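You operate a simulated robot arm through the tools that you are given. There is no shell and no other tool. Be economical: measure what you need, move in short steps, check, and stop when the job is done.

You run a simulated robot arm. Do the job below in one go: nothing can be reset, and whatever is moved stays where it is left.

## Task
Mix the glaze jar with the earliest date in the rocker.
Fine: of the three on shelf four; grey arm over the jar while it rocks, clear again after; the other jars stay. Where these are worked on the way, their far stop is far enough and under half their travel is too little: grey arm of the rocker.

It is judged by the outcome, as a careful person would: the job done as asked, and still so three seconds after it is handed in. It fails if anything else is knocked over, pushed out of place, dropped, spilled or broken.

## Robot
A 7-joint arm with a two-finger parallel gripper on a trunk, on a base that drives. Base frame: it is fixed to the floor where the robot stands at the start and does not move with it; the origin is under the middle of the robot, x ahead of it, y to its left, z up. Readings come in m, degrees, newtons and seconds.
With the tool pointing down near the work surface it reaches from about 0.22 to 0.74 m from the robot's upright axis, wherever it stands. Its first joint turns from -166.0 to 166.0 degrees. Places, roughly: grey arm of the rocker [-3, -0.2, 1.1]; rocker lever with yellow ball [-2.9, -0.2, 1]; well of the rocker [-2.9, -0.2, 1]. Payload 3.91 kg.
The tool frame sits at the grasp point between the pads (the TCP): z along the fingers, y along the line on which they close. The tips reach 0.03 m beyond it. The gripper opens to 0.11 m. The fingers are 0.02 m wide and 0.01 m thick; the gripper's body (0.048 by 0.112 m) begins 0.055 m behind the TCP.
Orientation is that of the tool frame in the base frame, as a unit quaternion [w, x, y, z]. With the fingers straight down and closing along the base's y, the tool's x points along the base's -x, its y along +y and its z along -z.

## Interface
- The arm moves only by the tool servo_tool. Its argument "rows" is a list of rows, each a list of 3 entries, a list of its own where there are three numbers: the finger opening in m, from 0 to 0.11, then the shift along the tool's x, y, z in units of 20 mm (1.0 is 20 mm), then the turn, a rotation vector about the tool's x, y, z in units of 5 degrees (1.0 is 5 degrees). In form: [[fingers, [x, y, z], [ax, ay, az]], ...]. A call has 1 to 10 rows; each row shifts and turns the commanded pose from where the row before left it, along the tool's axes as they then stand. A call with a number of a shift or a turn outside -1 to 1 is refused whole. Each row takes 0.2 s and may step no farther than 0.05 m and 8.6 degrees from the row before; otherwise, or with a gripper value out of range, the whole call is refused. Where a pose cannot be reached the arm comes as near as it can. A force on the tool above 90 N (or 10 N above the force at the start of the call, whichever is more), or a blocked arm, ends the call early, and 0.2 s more pass. The fingers move at their own pace (about 0.153 m/s each) and stop on an object; they squeeze with about 20 N. The grip force told is the motor's: it shows also when the fingers shut on nothing. Time passes only in rows, and 0.2 s behind the last, so rows that do not move let the fingers close. It gives the time, the measured TCP pose, the force on the tool (base axes), the opening and the grip force at its end, in the units of the frame above (readings bear some noise), with the torque about the TCP (base axes, N m) and any sound that the robot's microphone picked up.
- Cameras (640 x 400 px; columns grow to the right, rows downward): "scene" is now at [0.0016, 0.1107, 1.5801]; the picture's right is [-0.46, -0.89, 0.00], its down [-0.54, 0.28, -0.79] and it looks along [0.70, -0.36, -0.61] (base axes); focal length 257 px, centre (320, 200). "wrist" rides on the gripper at [0.077, 0.007, -0.114] in the tool frame; the picture's right is [-0.09, 1.00, 0.00], its down [-0.80, -0.07, -0.59] and it looks along [-0.59, -0.05, 0.80] (tool axes); focal length 270 px, centre (320, 200). There is no depth. A picture from a camera that has moved, and an enlarged one, comes with that camera's place and axes in the base frame and with its lens.
- get_image(camera): a new picture of that camera. No time passes.
- lift_body(by): slides the trunk up (or, below 0, down) by that many m; the arm and the scene camera ride with it, the base frame stays. It gives what a move gives, with no picture.
- base_move(legs): drives the robot by 1 to 6 legs, each [ahead, turn to the left] in m and degrees, along the robot's own axes; the way and the turn of a leg run together, so that a leg with both is an arc; at most 1.5 m and 180 degrees a leg. The arm and the cameras ride along, it lands a little off, and it stops where it bumps. It gives what a move gives.
- turn_head(pan, tilt): turns the head with the scene camera to pan (to the left, within 155 degrees either way) and tilt (down, from -29 to 69), counted from straight ahead of the robot. It gives what a move gives.
- close_up(camera, box): a new picture of the part [left, top, right, bottom] of that camera's present view, enlarged. No time passes.
- job_done(): hands the job in; it is judged then, once.

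Work in short steps. Places have to be worked out from the pictures, the camera data and where the tool is seen: move nearer, look again, correct. Check each grasp and each placing, and mend what went wrong. You have 120 turns and 90 pictures in all, those below and enlarged ones among them. Open the gripper and draw the arm clear of the work before you hand the job in, unless the task says otherwise; then end with one line.

The tools are called as a command line: name --argument value ..., lists and objects as JSON in quotes. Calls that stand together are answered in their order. servo_tool: Moves the arm, as the interface text tells. Its arguments: {"type":"object","properties":{"rows":{"type":"array","items":{"type":"array"}}},"required":["rows"]} The other tools are called the same way: lift_body (by) slides the trunk up or down; base_move (legs) drives the base; turn_head (pan, tilt) turns the head that bears the scene camera; get_image (camera) takes a picture; close_up (camera, box) takes an enlarged picture of a part of a camera's view; job_done () hands the job in.

At the start:

```text
time: 0.0
tcp_pos: [0.3349, -0.0321, 1.3307]
ee_rot: [0.0, 0.0, 1.0, -0.001]
ft_force: [0.0, -0.5, -0.2]
wrist_torque: [-0.02, 0.0, 0.01]
finger_gap: 0.11
finger_force: 0.1
trunk travel left (down, up): [-0.55, 0.06]
robot x, y, heading: [0.0055, -0.0021, 0.1]
head pan, tilt: [-27.3, 37.6]
```

scene: 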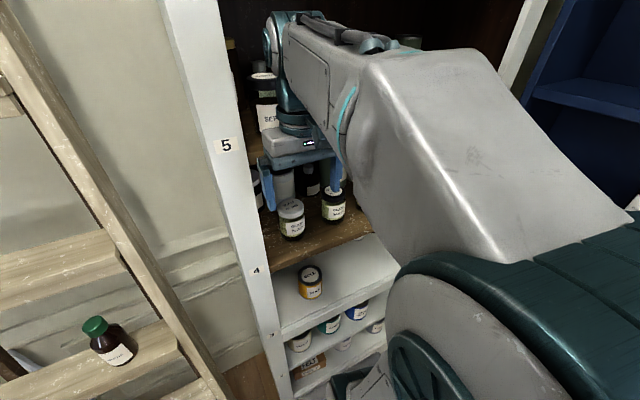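
wrist: 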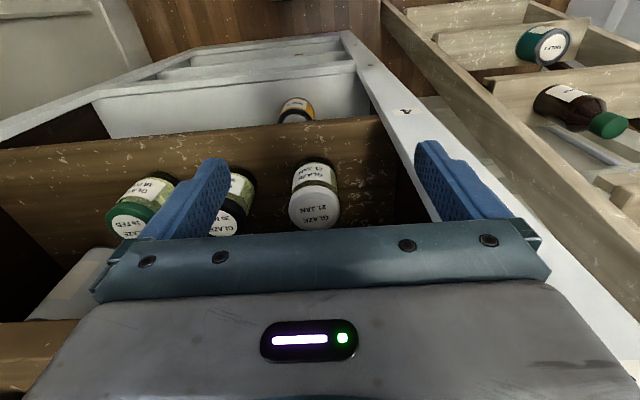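

The wrist view shows three glaze jars below the gripper. I enlarge it to read dates and shelf numbers.

close_up --camera "wrist" --box '[90, 140, 360, 250]'

close_up --camera "scene" --box '[200, 50, 400, 300]'

```text
2.37 times, centred on (225, 195) of wrist
camera zoom: at [0.2594, -0.0245, 1.4459], right [0.09, 1.0, 0.0], down [0.8, -0.07, 0.59], along [0.59, -0.05, -0.8], focal length 641 px, centre (545, 212)
```

zoom: 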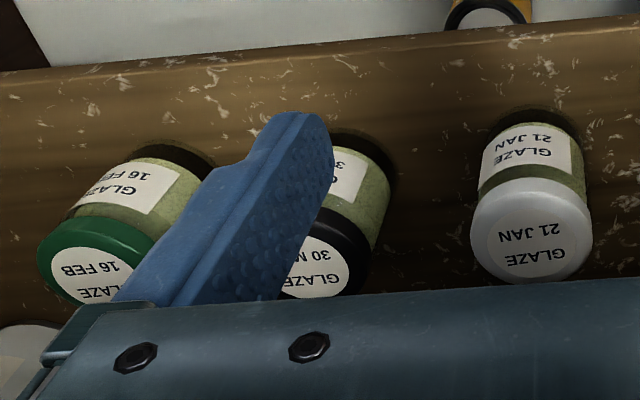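

```text
1.60 times, centred on (300, 175) of scene
camera zoom: at [0.0016, 0.1107, 1.5801], right [-0.46, -0.89, 0.0], down [-0.54, 0.28, -0.79], along [0.7, -0.36, -0.61], focal length 411 px, centre (352, 240)
```

zoom: 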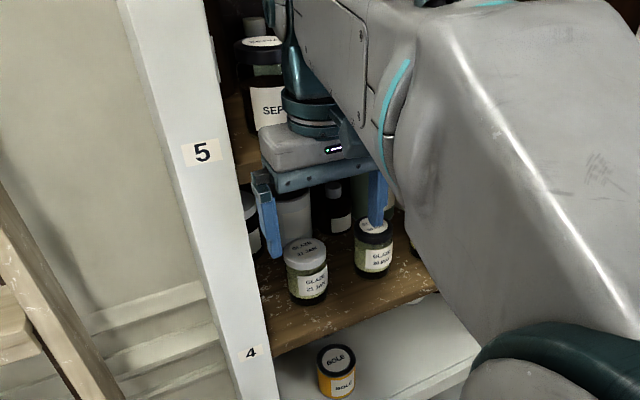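

The shelf-4 glaze jars read 21 JAN, 30 M.., 16 FEB: 21 JAN (grey lid) is earliest; I judge its lid at about (0.48,-0.05,1.167). I look at the gripper's surroundings with a straighter head and at the rocker behind.

turn_head --pan 155 --tilt 15

get_image --camera "scene"

turn_head --pan -10 --tilt 20

get_image --camera "scene"

```text
time: 2.7
tcp_pos: [0.3344, -0.0318, 1.3322]
ee_rot: [0.0, 0.0, 1.0, 0.0]
ft_force: [-0.4, -0.1, -0.1]
wrist_torque: [0.01, 0.05, 0.0]
finger_gap: 0.1101
finger_force: 0.1
trunk travel left (down, up): [-0.55, 0.06]
robot x, y, heading: [0.0015, -0.0016, 0.1]
head pan, tilt: [154.7, 15.0]
```

```text
85 pictures are left
camera scene: at [-0.1597, 0.1903, 1.6161], right [0.43, 0.9, 0.0], down [0.23, -0.11, -0.97], along [-0.87, 0.41, -0.26], focal length 257 px, centre (320, 200)
```

scene: 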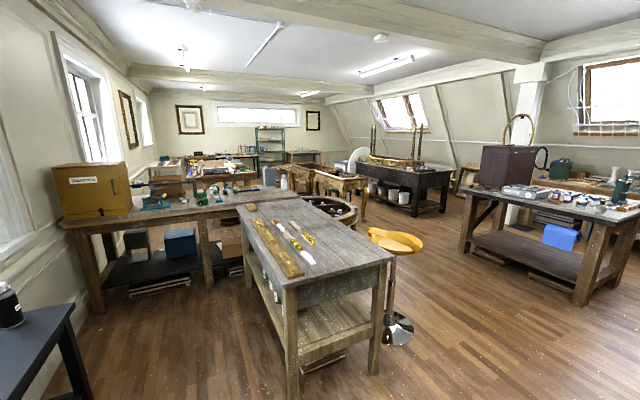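

```text
time: 5.2
tcp_pos: [0.3358, -0.0317, 1.3313]
ee_rot: [0.0, 0.0, 1.0, 0.0]
ft_force: [0.2, 1.0, 0.7]
wrist_torque: [-0.01, 0.02, -0.01]
finger_gap: 0.1101
finger_force: 0.0
trunk travel left (down, up): [-0.55, 0.06]
robot x, y, heading: [0.0055, 0.001, -0.0]
head pan, tilt: [-10.0, 20.0]
```

```text
84 pictures are left
camera scene: at [0.0164, 0.1342, 1.6079], right [-0.17, -0.98, 0.0], down [-0.34, 0.06, -0.94], along [0.93, -0.16, -0.34], focal length 257 px, centre (320, 200)
```

scene: 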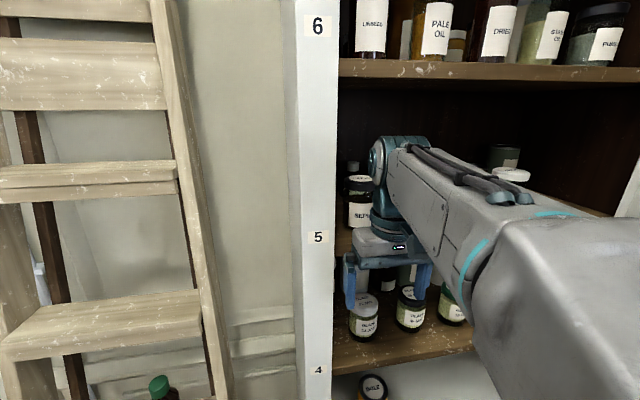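

I'll grasp the jar with the tool pitched 45° (front-above), since shelf 5 sits overhead. First pitch the tool at its present place.

servo_tool --rows '[[0.11, [0, 0, 0], [0, -1, 0]], [0.11, [0, 0, 0], [0, -1, 0]], [0.11, [0, 0, 0], [0, -1, 0]], [0.11, [0, 0, 0], [0, -1, 0]], [0.11, [0, 0, 0], [0, -1, 0]], [0.11, [0, 0, 0], [0, -1, 0]], [0.11, [0, 0, 0], [0, -1, 0]], [0.11, [0, 0, 0], [0, -1, 0]], [0.11, [0, 0, 0], [0, -1, 0]]]'

get_image --camera "wrist"

get_image --camera "scene"

```text
time: 7.2
tcp_pos: [0.3493, -0.0385, 1.3152]
ee_rot: [0.353, 0.011, 0.936, 0.0]
ft_force: [-0.5, 0.6, -0.6]
wrist_torque: [0.01, -0.01, -0.01]
finger_gap: 0.1098
finger_force: 0.1
trunk travel left (down, up): [-0.55, 0.06]
robot x, y, heading: [0.0012, 0.0011, -0.0]
head pan, tilt: [-10.0, 20.0]
```

```text
83 pictures are left
camera wrist: at [0.2161, -0.029, 1.3503], right [0.09, 0.99, 0.07], down [0.21, -0.08, 0.98], along [0.97, -0.07, -0.21], focal length 270 px, centre (320, 200)
```

wrist: 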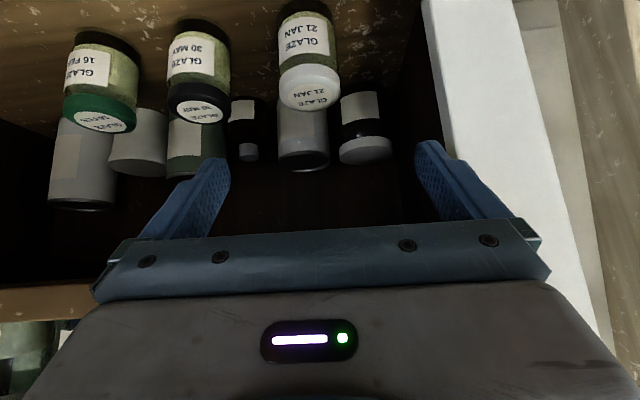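

```text
82 pictures are left
camera scene: at [0.0164, 0.1341, 1.6099], right [-0.17, -0.98, 0.0], down [-0.34, 0.06, -0.94], along [0.93, -0.16, -0.34], focal length 257 px, centre (320, 200)
```

scene: 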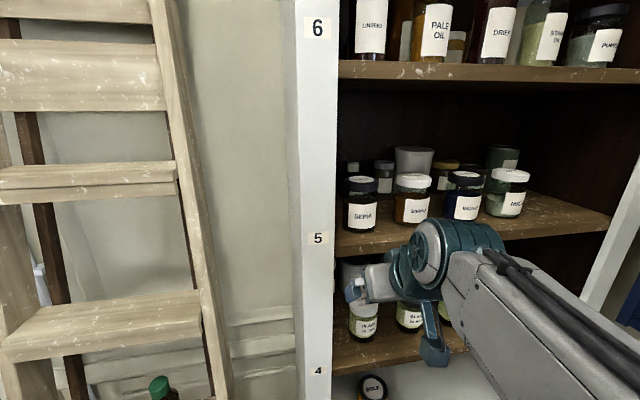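

Dates confirmed: 21 JAN, 30 MAY, 16 FEB. Second triangulation agrees on the lid at (0.485,-0.051,1.167). I move to a standoff above-front of it.

servo_tool --rows '[[0.11, [0.35, -0.12, 1], [0, 0, 0]], [0.11, [0.35, -0.12, 1], [0, 0, 0]], [0.11, [0.35, -0.12, 1], [0, 0, 0]], [0.11, [0.35, -0.12, 1], [0, 0, 0]], [0.11, [0.3, -0.12, 0.8], [0, 0, 0]], [0.11, [0, 0, 0], [0, 0, 0]]]'

get_image --camera "wrist"

get_image --camera "scene"

```text
time: 8.6
tcp_pos: [0.3778, -0.0425, 1.2391]
ee_rot: [0.384, -0.002, 0.923, 0.0]
ft_force: [0.1, -0.4, -0.2]
wrist_torque: [-0.02, 0.0, 0.02]
finger_gap: 0.11
finger_force: 0.1
trunk travel left (down, up): [-0.55, 0.06]
robot x, y, heading: [-0.0031, 0.0012, 0.2]
head pan, tilt: [-10.0, 20.0]
```

```text
81 pictures are left
camera wrist: at [0.2425, -0.0354, 1.2648], right [0.06, 1.0, 0.06], down [0.15, -0.07, 0.99], along [0.99, -0.05, -0.15], focal length 270 px, centre (320, 200)
```

wrist: 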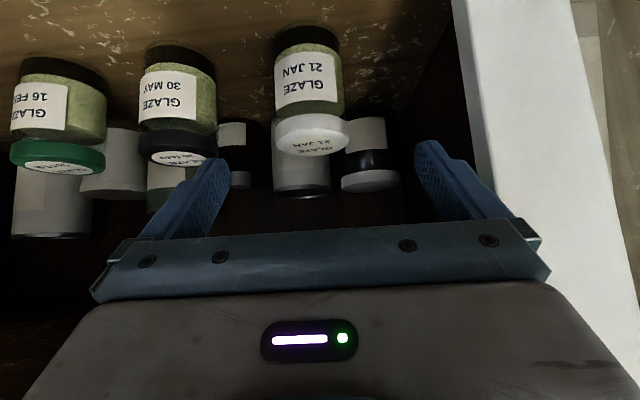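

```text
80 pictures are left
camera scene: at [0.0164, 0.1341, 1.6077], right [-0.17, -0.98, 0.0], down [-0.34, 0.06, -0.94], along [0.93, -0.16, -0.34], focal length 257 px, centre (320, 200)
```

scene: 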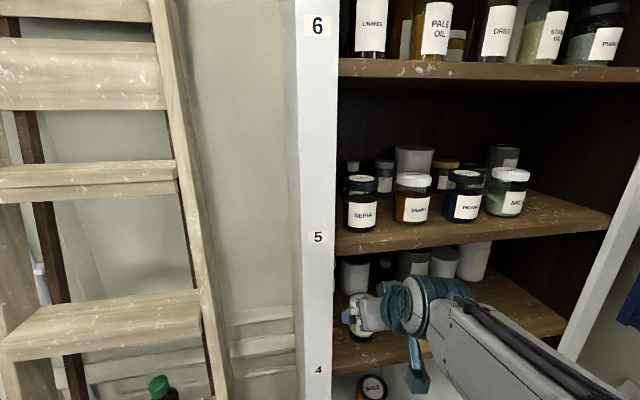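

Standoff reached at 45°. To keep the palm clear of the lid I target TCP (0.484,-0.051,1.145); I advance most of the way and check.

servo_tool --rows '[[0.11, [-0.1, -0.1, 1], [0, 0, 0]], [0.11, [-0.1, -0.1, 1], [0, 0, 0]], [0.11, [-0.1, -0.1, 1], [0, 0, 0]], [0.11, [-0.1, -0.1, 1], [0, 0, 0]], [0.11, [0, 0, 0], [0, 0, 0]]]'

get_image --camera "wrist"

```text
time: 9.8
tcp_pos: [0.4438, -0.0512, 1.1881]
ee_rot: [0.383, 0.0, 0.924, -0.001]
ft_force: [0.4, 0.2, -0.1]
wrist_torque: [0.04, 0.03, 0.0]
finger_gap: 0.1099
finger_force: 0.1
trunk travel left (down, up): [-0.55, 0.06]
robot x, y, heading: [-0.0023, -0.0019, -0.2]
head pan, tilt: [-10.0, 20.0]
```

```text
79 pictures are left
camera wrist: at [0.3092, -0.0445, 1.2149], right [0.06, 1.0, 0.06], down [0.15, -0.07, 0.99], along [0.99, -0.05, -0.15], focal length 270 px, centre (320, 200)
```

wrist: 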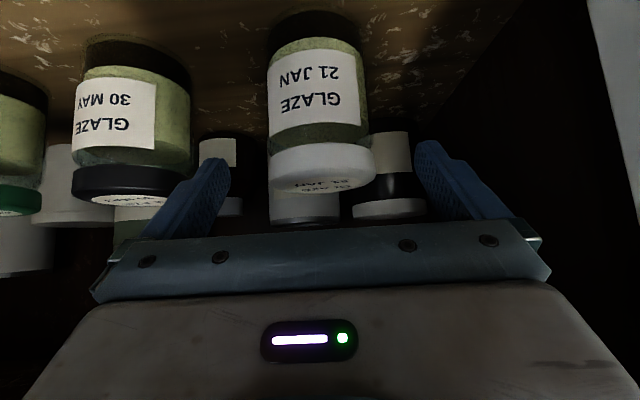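

Aligned laterally with the lid. I advance the last 59 mm and then close.

servo_tool --rows '[[0.11, [0, 0, 1], [0, 0, 0]], [0.11, [0, 0, 1], [0, 0, 0]], [0.11, [0, 0, 0.9], [0, 0, 0]], [0.11, [0, 0, 0], [0, 0, 0]]]'

get_image --camera "wrist"

get_image --camera "scene"

```text
time: 10.8
tcp_pos: [0.4831, -0.0537, 1.1476]
ee_rot: [0.383, 0.0, 0.924, 0.0]
ft_force: [0.3, -0.6, 0.2]
wrist_torque: [-0.02, -0.01, -0.03]
finger_gap: 0.1098
finger_force: 0.1
trunk travel left (down, up): [-0.55, 0.06]
robot x, y, heading: [-0.004, -0.0003, -0.2]
head pan, tilt: [-10.0, 20.0]
```

```text
78 pictures are left
camera wrist: at [0.3487, -0.0458, 1.1734], right [0.06, 1.0, 0.06], down [0.15, -0.07, 0.99], along [0.99, -0.05, -0.15], focal length 270 px, centre (320, 200)
```

wrist: 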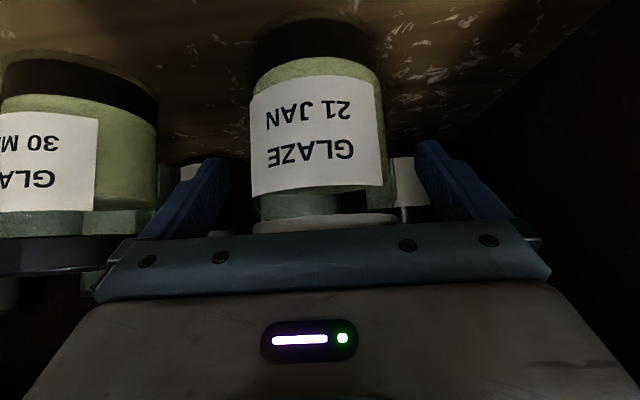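

```text
77 pictures are left
camera scene: at [0.0164, 0.1341, 1.6079], right [-0.17, -0.98, 0.0], down [-0.34, 0.06, -0.94], along [0.93, -0.16, -0.34], focal length 257 px, centre (320, 200)
```

scene: 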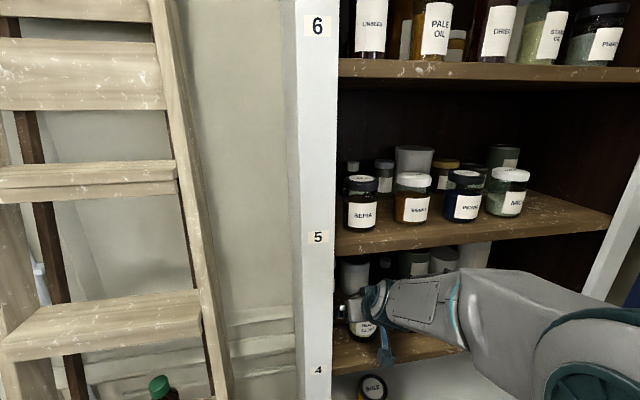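

Jar sits between the fingers without contact. Closing.

servo_tool --rows '[[0.08, [0, 0, 0], [0, 0, 0]], [0.05, [0, 0, 0], [0, 0, 0]], [0.03, [0, 0, 0], [0, 0, 0]], [0.03, [0, 0, 0], [0, 0, 0]]]'

get_image --camera "wrist"

```text
time: 11.8
tcp_pos: [0.4826, -0.0531, 1.1468]
ee_rot: [0.382, -0.002, 0.924, 0.001]
ft_force: [0.0, 1.5, 2.0]
wrist_torque: [-0.13, 0.06, 0.01]
finger_gap: 0.0676
finger_force: 20.6
trunk travel left (down, up): [-0.55, 0.06]
robot x, y, heading: [0.0001, 0.0011, 0.3]
head pan, tilt: [-10.0, 20.0]
```

```text
76 pictures are left
camera wrist: at [0.3485, -0.0454, 1.1735], right [0.06, 1.0, 0.06], down [0.15, -0.07, 0.99], along [0.99, -0.05, -0.15], focal length 270 px, centre (320, 200)
```

wrist: 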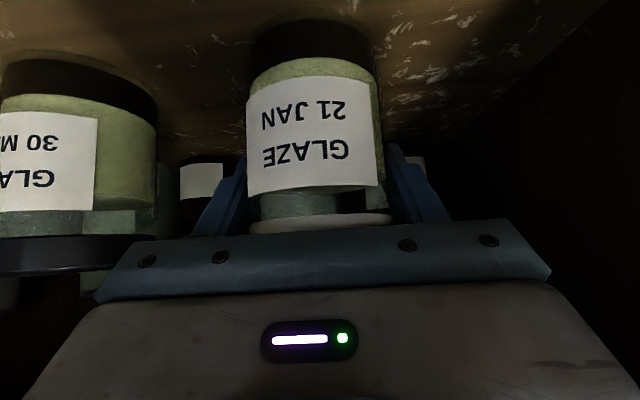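

Held at 0.068 m with 20 N. Lift about 30 mm and check.

servo_tool --rows '[[0.03, [-0.5, 0, -0.5], [0, 0, 0]], [0.03, [-0.5, 0, -0.5], [0, 0, 0]], [0.03, [0, 0, 0], [0, 0, 0]]]'

get_image --camera "wrist"

```text
time: 12.6
tcp_pos: [0.4835, -0.0523, 1.175]
ee_rot: [0.383, 0.0, 0.924, 0.0]
ft_force: [0.5, 0.1, 0.8]
wrist_torque: [-0.18, -0.05, 0.01]
finger_gap: 0.0653
finger_force: 19.5
trunk travel left (down, up): [-0.55, 0.06]
robot x, y, heading: [0.0013, 0.0003, -0.2]
head pan, tilt: [-10.0, 20.0]
```

```text
75 pictures are left
camera wrist: at [0.3497, -0.0457, 1.2021], right [0.06, 1.0, 0.06], down [0.15, -0.07, 0.99], along [0.99, -0.05, -0.15], focal length 270 px, centre (320, 200)
```

wrist: 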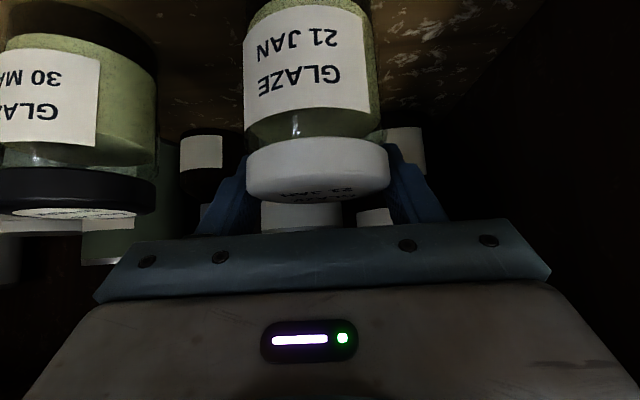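

The jar did not rise – the neighbours and it shifted equally in view, so the pads slid up. I look closer before regripping lower.

close_up --camera "wrist" --box '[190, 80, 450, 240]'

close_up --camera "scene" --box '[320, 260, 420, 360]'

```text
2.46 times, centred on (320, 160) of wrist
camera zoom: at [0.3497, -0.0457, 1.2021], right [0.06, 1.0, 0.06], down [0.15, -0.07, 0.99], along [0.99, -0.05, -0.15], focal length 665 px, centre (320, 298)
```

zoom: 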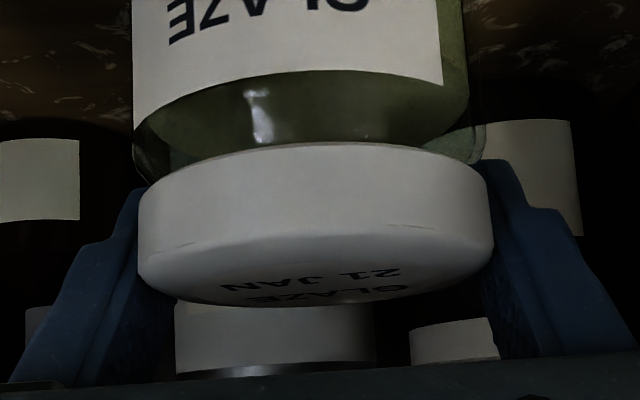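

```text
4.00 times, centred on (370, 310) of scene
camera zoom: at [0.0165, 0.1341, 1.608], right [-0.17, -0.98, 0.0], down [-0.34, 0.06, -0.94], along [0.93, -0.16, -0.34], focal length 1028 px, centre (120, -240)
```

zoom: 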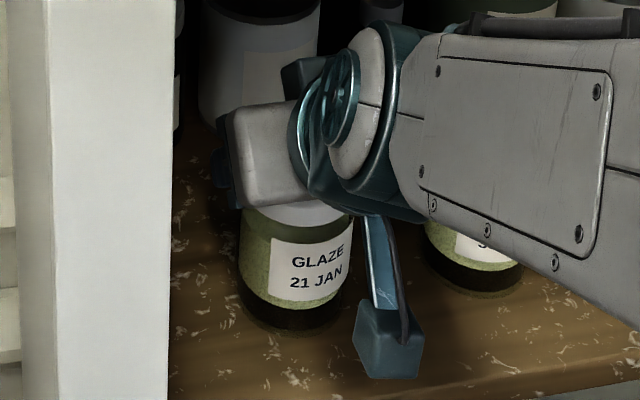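

Lid spans z≈1.162–1.178 and is what the pads hold now (0.065 gap). I try a slow 6 mm lift and watch the force.

servo_tool --rows '[[0.0, [0, 0, 0], [0, 0, 0]], [0.0, [0, 0, 0], [0, 0, 0]], [0.0, [-0.1, 0, -0.1], [0, 0, 0]], [0.0, [-0.1, 0, -0.1], [0, 0, 0]]]'

close_up --camera "wrist" --box '[190, 80, 450, 240]'

```text
time: 13.6
tcp_pos: [0.4828, -0.0521, 1.18]
ee_rot: [0.383, -0.002, 0.924, 0.001]
ft_force: [-0.8, 0.2, -3.7]
wrist_torque: [0.0, -0.06, 0.0]
finger_gap: 0.0649
finger_force: 20.2
trunk travel left (down, up): [-0.55, 0.06]
robot x, y, heading: [0.0038, -0.0013, -0.1]
head pan, tilt: [-10.0, 20.0]
```

```text
2.46 times, centred on (320, 160) of wrist
camera zoom: at [0.3484, -0.0441, 1.2075], right [0.06, 1.0, 0.06], down [0.15, -0.07, 0.99], along [0.99, -0.05, -0.15], focal length 665 px, centre (320, 298)
```

zoom: 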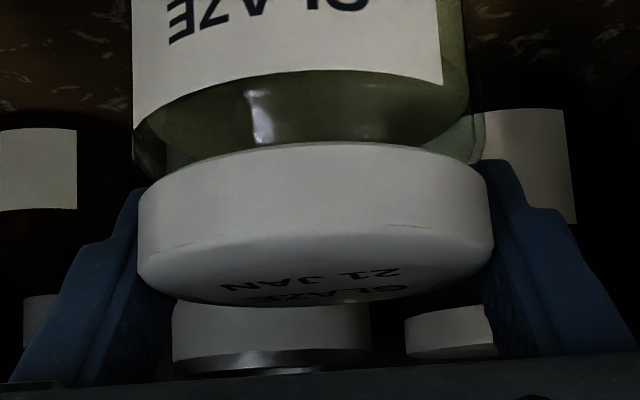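

Now it hangs: −3.7 N and the jar keeps its place in the gripper (lid grip). I lift further and slide it out of the shelf slowly.

servo_tool --rows '[[0.0, [-0.25, 0, -0.25], [0, 0, 0]], [0.0, [-0.25, 0, -0.25], [0, 0, 0]], [0.0, [0.2, 0, -0.2], [0, 0, 0]], [0.0, [0.4, 0, -0.4], [0, 0, 0]], [0.0, [0.5, 0, -0.5], [0, 0, 0]], [0.0, [0.5, 0, -0.5], [0, 0, 0]], [0.0, [0.5, 0, -0.5], [0, 0, 0]], [0.0, [0.5, 0, -0.5], [0, 0, 0]], [0.0, [0.4, 0, -0.4], [0, 0, 0]], [0.0, [0.2, 0, -0.2], [0, 0, 0]]]'

get_image --camera "wrist"

get_image --camera "scene"

```text
time: 15.8
tcp_pos: [0.3926, -0.049, 1.1968]
ee_rot: [0.384, 0.0, 0.924, 0.0]
ft_force: [-0.2, -0.1, -2.7]
wrist_torque: [0.0, -0.06, 0.01]
finger_gap: 0.0652
finger_force: 20.0
trunk travel left (down, up): [-0.55, 0.06]
robot x, y, heading: [-0.0019, 0.0006, -0.2]
head pan, tilt: [-10.0, 20.0]
```

```text
71 pictures are left
camera wrist: at [0.2577, -0.0423, 1.2228], right [0.06, 1.0, 0.06], down [0.15, -0.07, 0.99], along [0.99, -0.05, -0.15], focal length 270 px, centre (320, 200)
```

wrist: 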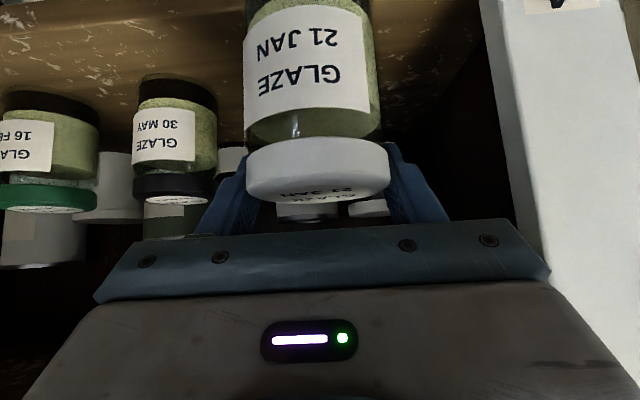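

```text
70 pictures are left
camera scene: at [0.0164, 0.1341, 1.6079], right [-0.17, -0.98, 0.0], down [-0.34, 0.06, -0.94], along [0.93, -0.16, -0.34], focal length 257 px, centre (320, 200)
```

scene: 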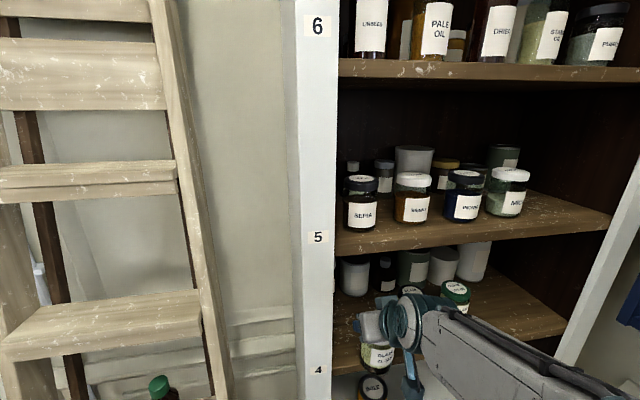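

Jar is out at the shelf front, others unmoved. I retract further and raise the arm a little for driving.

servo_tool --rows '[[0.0, [0.3, 0, -0.3], [0, 0, 0]], [0.0, [0.5, 0, -0.5], [0, 0, 0]], [0.0, [0.5, 0, -0.5], [0, 0, 0]], [0.0, [0.5, 0, -0.5], [0, 0, 0]], [0.0, [0.5, 0, -0.5], [0, 0, 0]], [0.0, [0.4, 0, -0.4], [0, 0, 0]], [0.0, [0.0, 0, -0.4], [0, 0, 0]], [0.0, [-0.4, 0, -0.4], [0, 0, 0]], [0.0, [-0.4, 0, -0.4], [0, 0, 0]], [0.0, [-0.4, 0, -0.4], [0, 0, 0]]]'

turn_head --pan -155 --tilt 25

get_image --camera "scene"

get_image --camera "wrist"

```text
time: 17.9
tcp_pos: [0.3366, -0.0529, 1.201]
ee_rot: [0.315, -0.006, 0.949, 0.003]
ft_force: [-0.3, 0.4, -4.4]
wrist_torque: [0.01, -0.09, 0.01]
finger_gap: 0.0652
finger_force: 19.7
out of reach, approached as far as the arm can: row 4, 5, 6
trunk travel left (down, up): [-0.55, 0.06]
robot x, y, heading: [-0.0, -0.0002, 0.1]
head pan, tilt: [-10.0, 20.0]
stopped in row 10: the arm was blocked; the commanded pose is now the measured one
```

```text
time: 20.2
tcp_pos: [0.3367, -0.0522, 1.2063]
ee_rot: [0.318, -0.006, 0.948, 0.003]
ft_force: [-0.1, -0.1, -3.0]
wrist_torque: [0.04, -0.12, 0.01]
finger_gap: 0.0654
finger_force: 20.7
trunk travel left (down, up): [-0.55, 0.06]
robot x, y, heading: [-0.0013, 0.0017, 0.0]
head pan, tilt: [-154.7, 25.0]
```

```text
69 pictures are left
camera scene: at [-0.1584, 0.1108, 1.6001], right [-0.43, 0.9, 0.0], down [0.38, 0.18, -0.91], along [-0.82, -0.39, -0.42], focal length 257 px, centre (320, 200)
```

scene: 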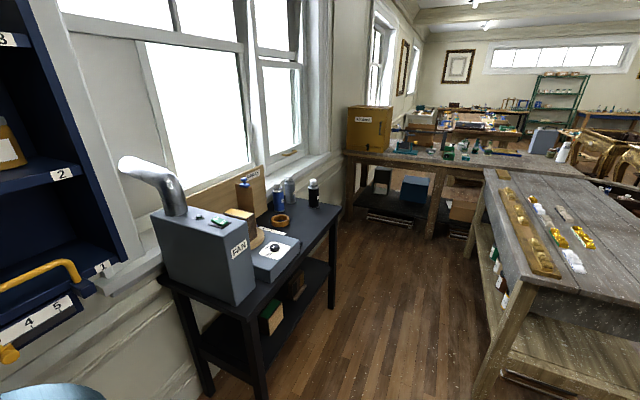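

```text
68 pictures are left
camera wrist: at [0.2066, -0.0463, 1.2514], right [0.06, 1.0, 0.05], down [0.28, -0.07, 0.96], along [0.96, -0.04, -0.28], focal length 270 px, centre (320, 200)
```

wrist: 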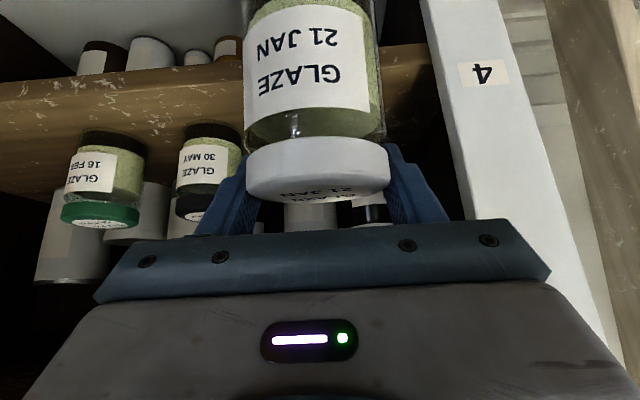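

The arm is near its inner limit but the jar is firm. Before driving back I take a closer look at the rocker bench.

close_up --camera "scene" --box '[340, 90, 500, 190]'

base_move --legs '[[-0.9, 0]]'

```text
4.00 times, centred on (420, 140) of scene
camera zoom: at [-0.1584, 0.1108, 1.6001], right [-0.43, 0.9, 0.0], down [0.38, 0.18, -0.91], along [-0.82, -0.39, -0.42], focal length 1028 px, centre (-80, 440)
```

zoom: 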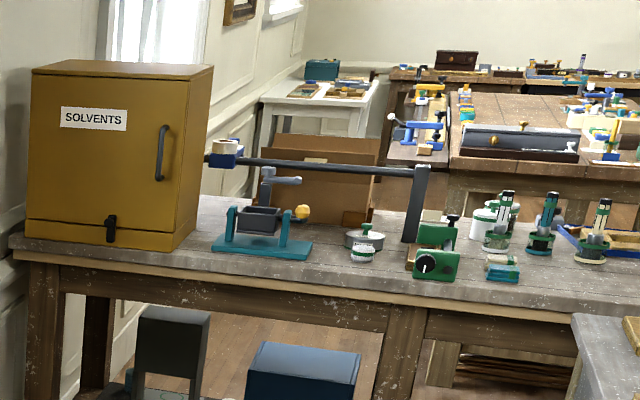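

```text
time: 24.8
tcp_pos: [-0.5299, -0.0517, 1.2061]
ee_rot: [0.318, -0.005, 0.948, 0.002]
ft_force: [-0.3, 0.6, -3.2]
wrist_torque: [-0.01, -0.06, 0.02]
finger_gap: 0.0653
finger_force: 20.0
trunk travel left (down, up): [-0.55, 0.06]
robot x, y, heading: [-0.8667, 0.0018, -0.2]
head pan, tilt: [-154.7, 25.0]
```

The rocker is the teal cradle with dark cup and yellow ball lever; a dark beam on a post passes near it. I turn round and drive up a bit, then look.

base_move --legs '[[0, 180]]'

turn_head --pan 0 --tilt 20

get_image --camera "scene"

```text
time: 32.1
tcp_pos: [-1.187, 0.1162, 1.2062]
ee_rot: [-0.027, 0.945, -0.083, -0.315]
ft_force: [0.8, 0.6, -3.4]
wrist_torque: [0.03, 0.09, 0.0]
finger_gap: 0.0656
finger_force: 20.9
trunk travel left (down, up): [-0.55, 0.06]
robot x, y, heading: [-0.8671, 0.0023, 169.3]
head pan, tilt: [-154.7, 25.0]
```

```text
time: 34.5
tcp_pos: [-1.1865, 0.1145, 1.2047]
ee_rot: [-0.027, 0.945, -0.083, -0.315]
ft_force: [0.8, 0.2, -2.9]
wrist_torque: [0.01, 0.06, 0.0]
finger_gap: 0.0654
finger_force: 20.5
trunk travel left (down, up): [-0.55, 0.06]
robot x, y, heading: [-0.8669, 0.0053, 169.3]
head pan, tilt: [0.0, 20.0]
```

```text
66 pictures are left
camera scene: at [-0.9098, -0.1427, 1.608], right [0.19, 0.98, 0.0], down [0.34, -0.06, -0.94], along [-0.92, 0.18, -0.34], focal length 257 px, centre (320, 200)
```

scene: 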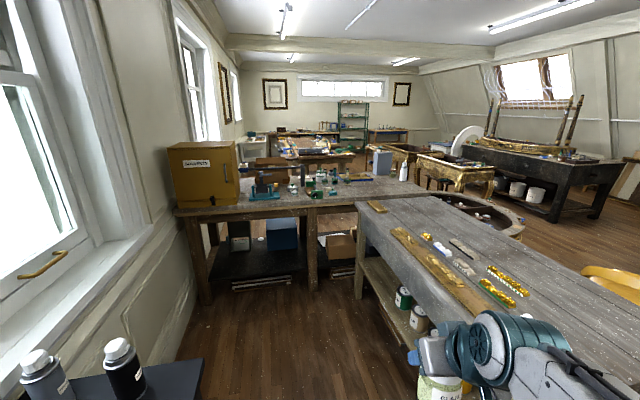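

I turn left to face the rocker and drive 0.9 m, then look again.

base_move --legs '[[0, 15], [0.85, 0]]'

turn_head --pan 0 --tilt 30

get_image --camera "scene"

```text
time: 40.0
tcp_pos: [-2.0647, -0.0432, 1.2054]
ee_rot: [0.016, 0.947, 0.047, -0.317]
ft_force: [-0.5, 0.0, -3.6]
wrist_torque: [0.0, 0.03, -0.01]
finger_gap: 0.0653
finger_force: 20.3
trunk travel left (down, up): [-0.55, 0.06]
robot x, y, heading: [-1.726, -0.0649, -174.9]
head pan, tilt: [0.0, 20.0]
```

```text
time: 40.7
tcp_pos: [-2.0636, -0.0423, 1.2046]
ee_rot: [0.016, 0.948, 0.046, -0.316]
ft_force: [1.2, 0.3, -4.0]
wrist_torque: [0.0, 0.08, -0.05]
finger_gap: 0.0655
finger_force: 20.9
trunk travel left (down, up): [-0.55, 0.06]
robot x, y, heading: [-1.7246, -0.0614, -175.3]
head pan, tilt: [0.0, 30.0]
```

```text
65 pictures are left
camera scene: at [-1.7249, -0.2153, 1.5919], right [-0.09, 1.0, 0.0], down [0.5, 0.04, -0.87], along [-0.86, -0.07, -0.5], focal length 257 px, centre (320, 200)
```

scene: 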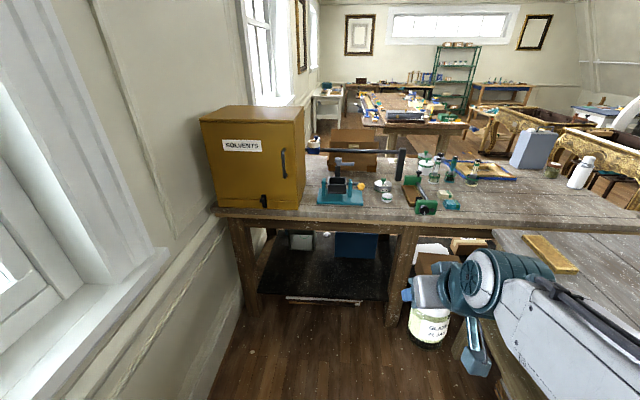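

close_up --camera "scene" --box '[290, 120, 450, 220]'

```text
4.00 times, centred on (370, 170) of scene
camera zoom: at [-1.7249, -0.2153, 1.5919], right [-0.09, 1.0, 0.0], down [0.5, 0.04, -0.87], along [-0.86, -0.07, -0.5], focal length 1028 px, centre (120, 320)
```

zoom: 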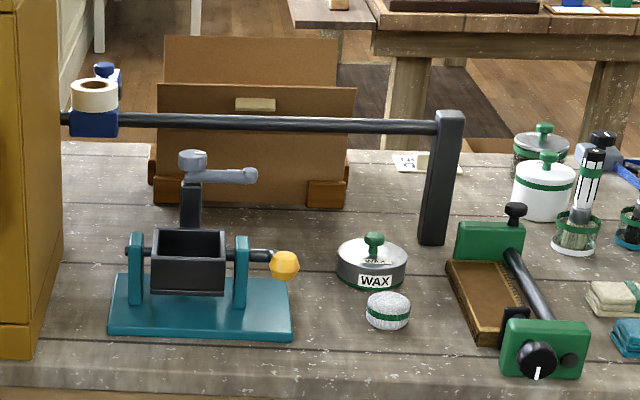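

The rocker: teal base, dark square well (centre ≈(-2.93,-0.22,1.0)), grey arm on a post at the back parked to the right, yellow ball lever on the right. Bench edge ≈ x −2.73. I drive 0.55 m closer.

base_move --legs '[[0.55, 0]]'

turn_head --pan 10 --tilt 42

get_image --camera "scene"

get_image --camera "wrist"

```text
time: 43.9
tcp_pos: [-2.617, -0.0926, 1.2059]
ee_rot: [0.017, 0.947, 0.049, -0.316]
ft_force: [-1.1, 0.4, -3.7]
wrist_torque: [-0.03, 0.04, -0.02]
finger_gap: 0.0654
finger_force: 20.4
trunk travel left (down, up): [-0.55, 0.06]
robot x, y, heading: [-2.2738, -0.1149, -174.7]
head pan, tilt: [0.0, 30.0]
```

```text
time: 44.6
tcp_pos: [-2.6173, -0.0919, 1.2051]
ee_rot: [0.017, 0.947, 0.048, -0.316]
ft_force: [-0.6, 0.3, -3.6]
wrist_torque: [-0.01, 0.1, -0.01]
finger_gap: 0.0657
finger_force: 19.6
trunk travel left (down, up): [-0.55, 0.06]
robot x, y, heading: [-2.2774, -0.1135, -174.8]
head pan, tilt: [10.0, 42.0]
```

```text
63 pictures are left
camera scene: at [-2.2671, -0.2778, 1.5736], right [-0.26, 0.97, 0.0], down [0.65, 0.17, -0.74], along [-0.72, -0.19, -0.67], focal length 257 px, centre (320, 200)
```

scene: 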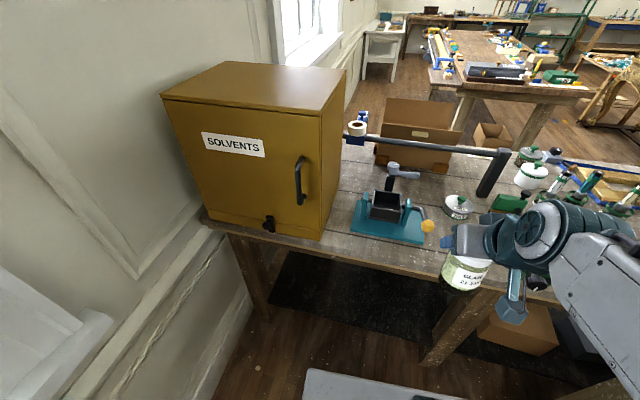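

```text
62 pictures are left
camera wrist: at [-2.4853, -0.085, 1.2506], right [0.03, -1.0, 0.05], down [-0.29, 0.04, 0.96], along [-0.96, -0.05, -0.29], focal length 270 px, centre (320, 200)
```

wrist: 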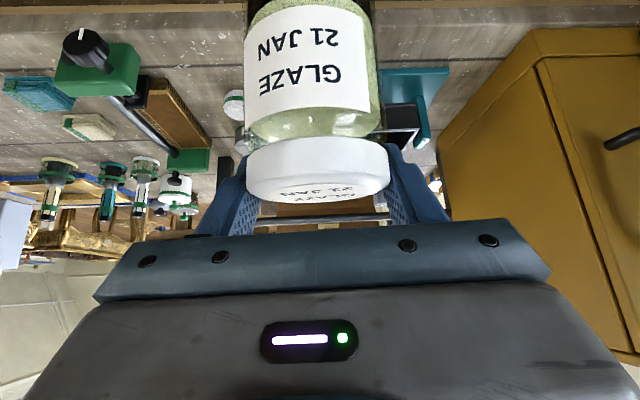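

close_up --camera "scene" --box '[335, 140, 455, 260]'

```text
3.33 times, centred on (395, 200) of scene
camera zoom: at [-2.2671, -0.2778, 1.5736], right [-0.26, 0.97, 0.0], down [0.65, 0.17, -0.74], along [-0.72, -0.19, -0.67], focal length 857 px, centre (70, 200)
```

zoom: 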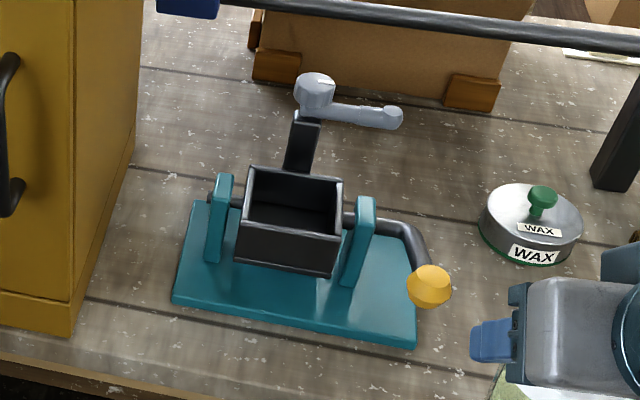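

Triangulating from two views: well rim centre ≈(-2.952,-0.2235,0.99), ~0.09 square, floor ≈0.94; grey arm pivot (-3.023,-0.223,1.09), tip (-2.996,-0.147,1.08); ball (-2.822,-0.108,1.037). I move the jar forward/left while re-pitching to 45° so it hangs upright.

servo_tool --rows '[[0.0, [-0.6, 0.5, 0.6], [0, -0.2, 0]], [0.0, [-0.6, 0.5, 0.6], [0, -0.2, 0]], [0.0, [-0.6, 0.5, 0.6], [0, -0.2, 0]], [0.0, [-0.6, 0.5, 0.6], [0, -0.2, 0]], [0.0, [-0.6, 0.5, 0.6], [0, -0.2, 0]], [0.0, [-0.6, 0.5, 0.6], [0, -0.2, 0]], [0.0, [-0.6, 0.5, 0.6], [0, -0.2, 0]], [0.0, [-0.6, 0.5, 0.6], [0, -0.2, 0]], [0.0, [0, 0, 0], [0, 0, 0]]]'

get_image --camera "wrist"

get_image --camera "scene"

```text
time: 46.6
tcp_pos: [-2.744, -0.186, 1.1953]
ee_rot: [0.02, 0.923, 0.047, -0.381]
ft_force: [-0.5, -0.6, -3.8]
wrist_torque: [-0.02, 0.05, 0.02]
finger_gap: 0.0653
finger_force: 19.7
trunk travel left (down, up): [-0.55, 0.06]
robot x, y, heading: [-2.2749, -0.1128, -174.9]
head pan, tilt: [10.0, 42.0]
```

```text
60 pictures are left
camera wrist: at [-2.6077, -0.1782, 1.2229], right [0.04, -1.0, 0.06], down [-0.15, 0.06, 0.99], along [-0.99, -0.05, -0.15], focal length 270 px, centre (320, 200)
```

wrist: 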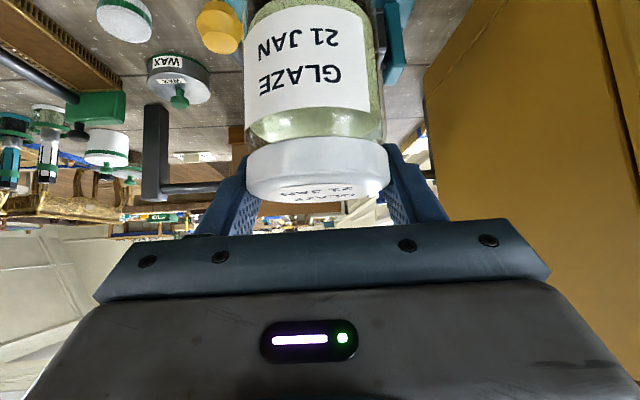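

```text
59 pictures are left
camera scene: at [-2.267, -0.2779, 1.5736], right [-0.26, 0.97, 0.0], down [0.65, 0.17, -0.74], along [-0.72, -0.19, -0.67], focal length 257 px, centre (320, 200)
```

scene: 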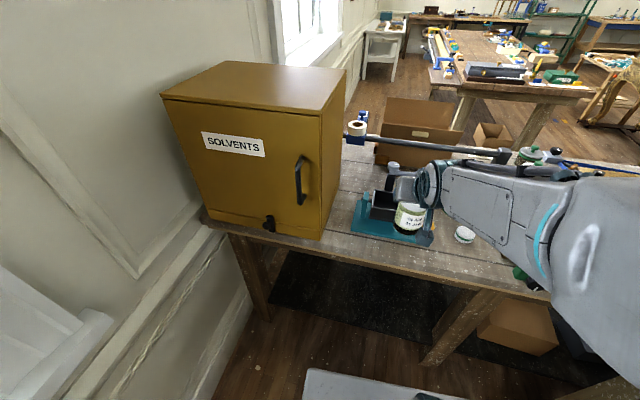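

Jar upright and aligned behind the rocker front. I advance most of the way toward hover over the well.

servo_tool --rows '[[0.0, [-0.7, 0.08, 0.5], [0, 0, 0]], [0.0, [-0.7, 0.08, 0.7], [0, 0, 0]], [0.0, [-0.7, 0.08, 0.8], [0, 0, 0]], [0.0, [-0.6, 0.08, 0.8], [0, 0, 0]], [0.0, [-0.5, 0.08, 0.8], [0, 0, 0]], [0.0, [-0.4, 0.08, 0.8], [0, 0, 0]], [0.0, [-0.4, 0.08, 0.8], [0, 0, 0]], [0.0, [-0.3, 0.08, 0.7], [0, 0, 0]], [0.0, [0, 0, 0], [0, 0, 0]]]'

get_image --camera "wrist"

close_up --camera "scene" --box '[335, 140, 455, 260]'

```text
time: 48.6
tcp_pos: [-2.8859, -0.2144, 1.1703]
ee_rot: [0.02, 0.923, 0.047, -0.382]
ft_force: [0.5, -0.5, -3.4]
wrist_torque: [0.01, 0.02, 0.0]
finger_gap: 0.0655
finger_force: 20.1
trunk travel left (down, up): [-0.55, 0.06]
robot x, y, heading: [-2.2763, -0.1126, -174.9]
head pan, tilt: [10.0, 42.0]
```

```text
58 pictures are left
camera wrist: at [-2.7503, -0.2067, 1.1988], right [0.04, -1.0, 0.06], down [-0.15, 0.06, 0.99], along [-0.99, -0.05, -0.15], focal length 270 px, centre (320, 200)
```

wrist: 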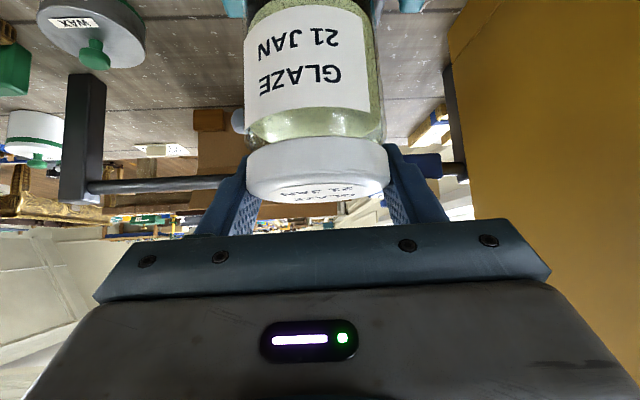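

```text
3.33 times, centred on (395, 200) of scene
camera zoom: at [-2.2672, -0.2779, 1.5736], right [-0.26, 0.97, 0.0], down [0.65, 0.17, -0.74], along [-0.72, -0.19, -0.67], focal length 857 px, centre (70, 200)
```

zoom: 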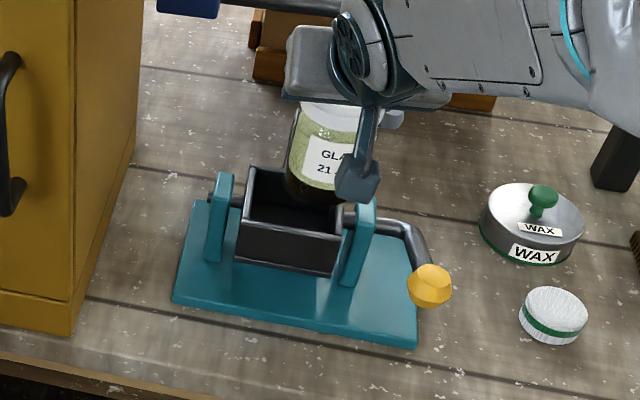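

The jar bottom appears ≈0.095 below the TCP. I move along the tool axis to hover directly above the well, bottom ~2 cm over the rim.

servo_tool --rows '[[0.0, [-0.2, 0.05, 0.6], [0, 0, 0]], [0.0, [-0.2, 0.05, 0.8], [0, 0, 0]], [0.0, [0, 0.02, 0.8], [0, 0, 0]], [0.0, [0, 0, 0.8], [0, 0, 0]], [0.0, [0.1, 0, 0.8], [0, 0, 0]], [0.0, [0.1, 0, 0.4], [0, 0, 0]], [0.0, [0, 0, 0], [0, 0, 0]]]'

get_image --camera "wrist"

close_up --camera "scene" --box '[335, 140, 455, 260]'

```text
time: 50.2
tcp_pos: [-2.9442, -0.2214, 1.1158]
ee_rot: [0.02, 0.922, 0.047, -0.384]
ft_force: [12.4, 2.5, 11.5]
wrist_torque: [0.34, -0.05, -0.03]
finger_gap: 0.0644
finger_force: 19.9
trunk travel left (down, up): [-0.55, 0.06]
robot x, y, heading: [-2.2749, -0.1092, -174.9]
head pan, tilt: [10.0, 42.0]
```

```text
56 pictures are left
camera wrist: at [-2.8069, -0.2149, 1.143], right [0.04, -1.0, 0.06], down [-0.15, 0.06, 0.99], along [-0.99, -0.05, -0.15], focal length 270 px, centre (320, 200)
```

wrist: 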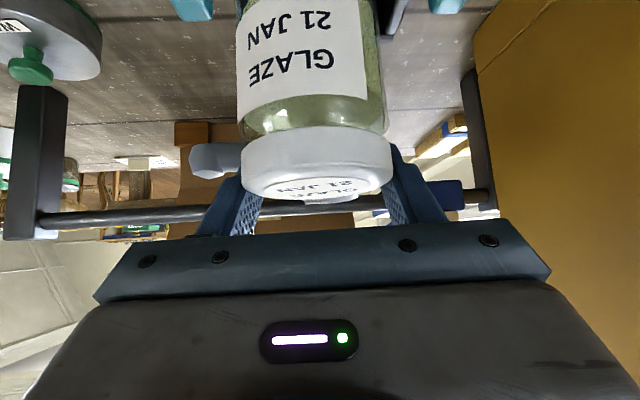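

```text
3.33 times, centred on (395, 200) of scene
camera zoom: at [-2.2636, -0.2772, 1.5738], right [-0.26, 0.97, 0.0], down [0.64, 0.17, -0.74], along [-0.72, -0.19, -0.67], focal length 857 px, centre (70, 200)
```

zoom: 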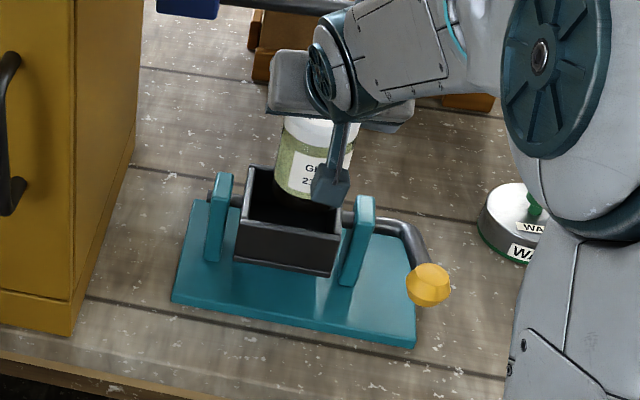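

Contact (12 N toward +x): the jar's back touches the arm pivot, so I'm too far back. I withdraw 3 cm along the tool axis and re-measure.

servo_tool --rows '[[0.0, [0, 0, -0.5], [0, 0, 0]], [0.0, [0, 0, -0.7], [0, 0, 0]], [0.0, [0, 0, -0.7], [0, 0, 0]], [0.0, [0, 0, 0], [0, 0, 0]]]'

get_image --camera "wrist"

close_up --camera "scene" --box '[355, 140, 435, 230]'

```text
time: 51.2
tcp_pos: [-2.9209, -0.2203, 1.1402]
ee_rot: [0.02, 0.923, 0.047, -0.381]
ft_force: [0.0, -1.5, -4.1]
wrist_torque: [0.02, 0.08, 0.02]
finger_gap: 0.0641
finger_force: 20.1
trunk travel left (down, up): [-0.55, 0.06]
robot x, y, heading: [-2.277, -0.1112, -174.9]
head pan, tilt: [10.0, 42.0]
```

```text
54 pictures are left
camera wrist: at [-2.7839, -0.2125, 1.1674], right [0.04, -1.0, 0.06], down [-0.15, 0.06, 0.99], along [-0.99, -0.05, -0.15], focal length 270 px, centre (320, 200)
```

wrist: 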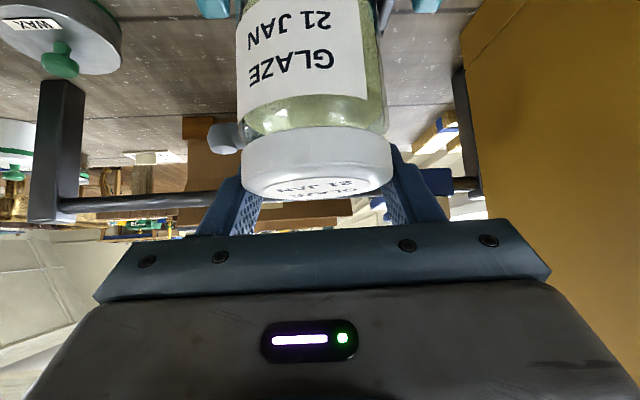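

```text
4.44 times, centred on (395, 185) of scene
camera zoom: at [-2.2675, -0.278, 1.5735], right [-0.26, 0.97, 0.0], down [0.65, 0.17, -0.74], along [-0.72, -0.19, -0.67], focal length 1143 px, centre (-13, 267)
```

zoom: 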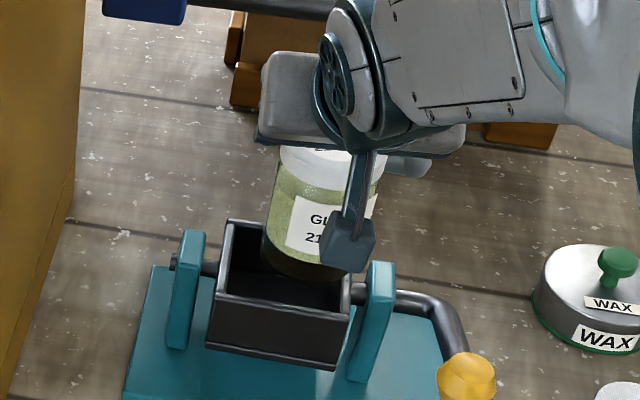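

The bump leaned the jar top ~5° toward the robot; the jar bottom is about 0.11 below the TCP. I correct the pitch by 5° and bring it to x≈-2.94, slightly above the rim, to look.

servo_tool --rows '[[0.0, [0, 0, 0], [0, 0.5, 0]], [0.0, [0, 0, 0], [0, 0.5, 0]], [0.0, [-0.4, 0.05, 0.4], [0, 0, 0]], [0.0, [-0.2, 0.05, 0.2], [0, 0, 0]], [0.0, [0, 0, 0], [0, 0, 0]]]'

get_image --camera "wrist"

close_up --camera "scene" --box '[355, 140, 435, 230]'

```text
time: 52.4
tcp_pos: [-2.9358, -0.2228, 1.1393]
ee_rot: [0.018, 0.939, 0.048, -0.341]
ft_force: [0.8, -1.2, -3.6]
wrist_torque: [0.0, 0.06, 0.01]
finger_gap: 0.0643
finger_force: 19.9
trunk travel left (down, up): [-0.55, 0.06]
robot x, y, heading: [-2.2755, -0.1142, -174.8]
head pan, tilt: [10.0, 42.0]
```

```text
52 pictures are left
camera wrist: at [-2.8028, -0.2149, 1.1794], right [0.03, -1.0, 0.06], down [-0.24, 0.05, 0.97], along [-0.97, -0.05, -0.24], focal length 270 px, centre (320, 200)
```

wrist: 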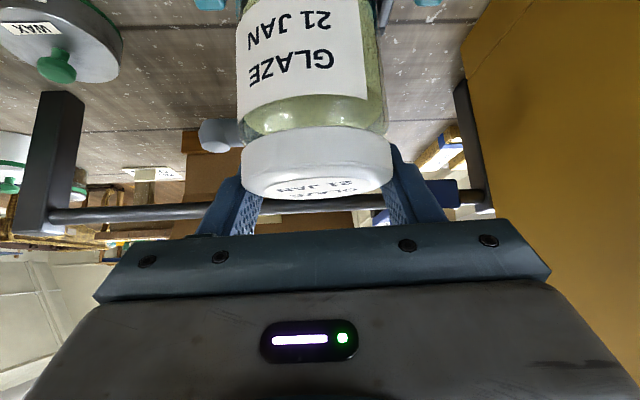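

```text
4.44 times, centred on (395, 185) of scene
camera zoom: at [-2.2672, -0.278, 1.5736], right [-0.26, 0.97, 0.0], down [0.65, 0.17, -0.74], along [-0.72, -0.19, -0.67], focal length 1143 px, centre (-13, 267)
```

zoom: 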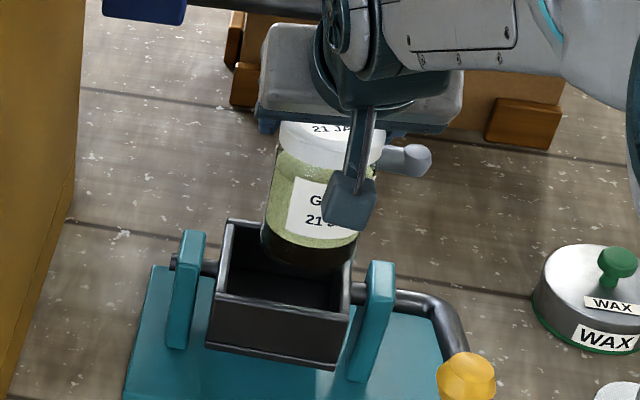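

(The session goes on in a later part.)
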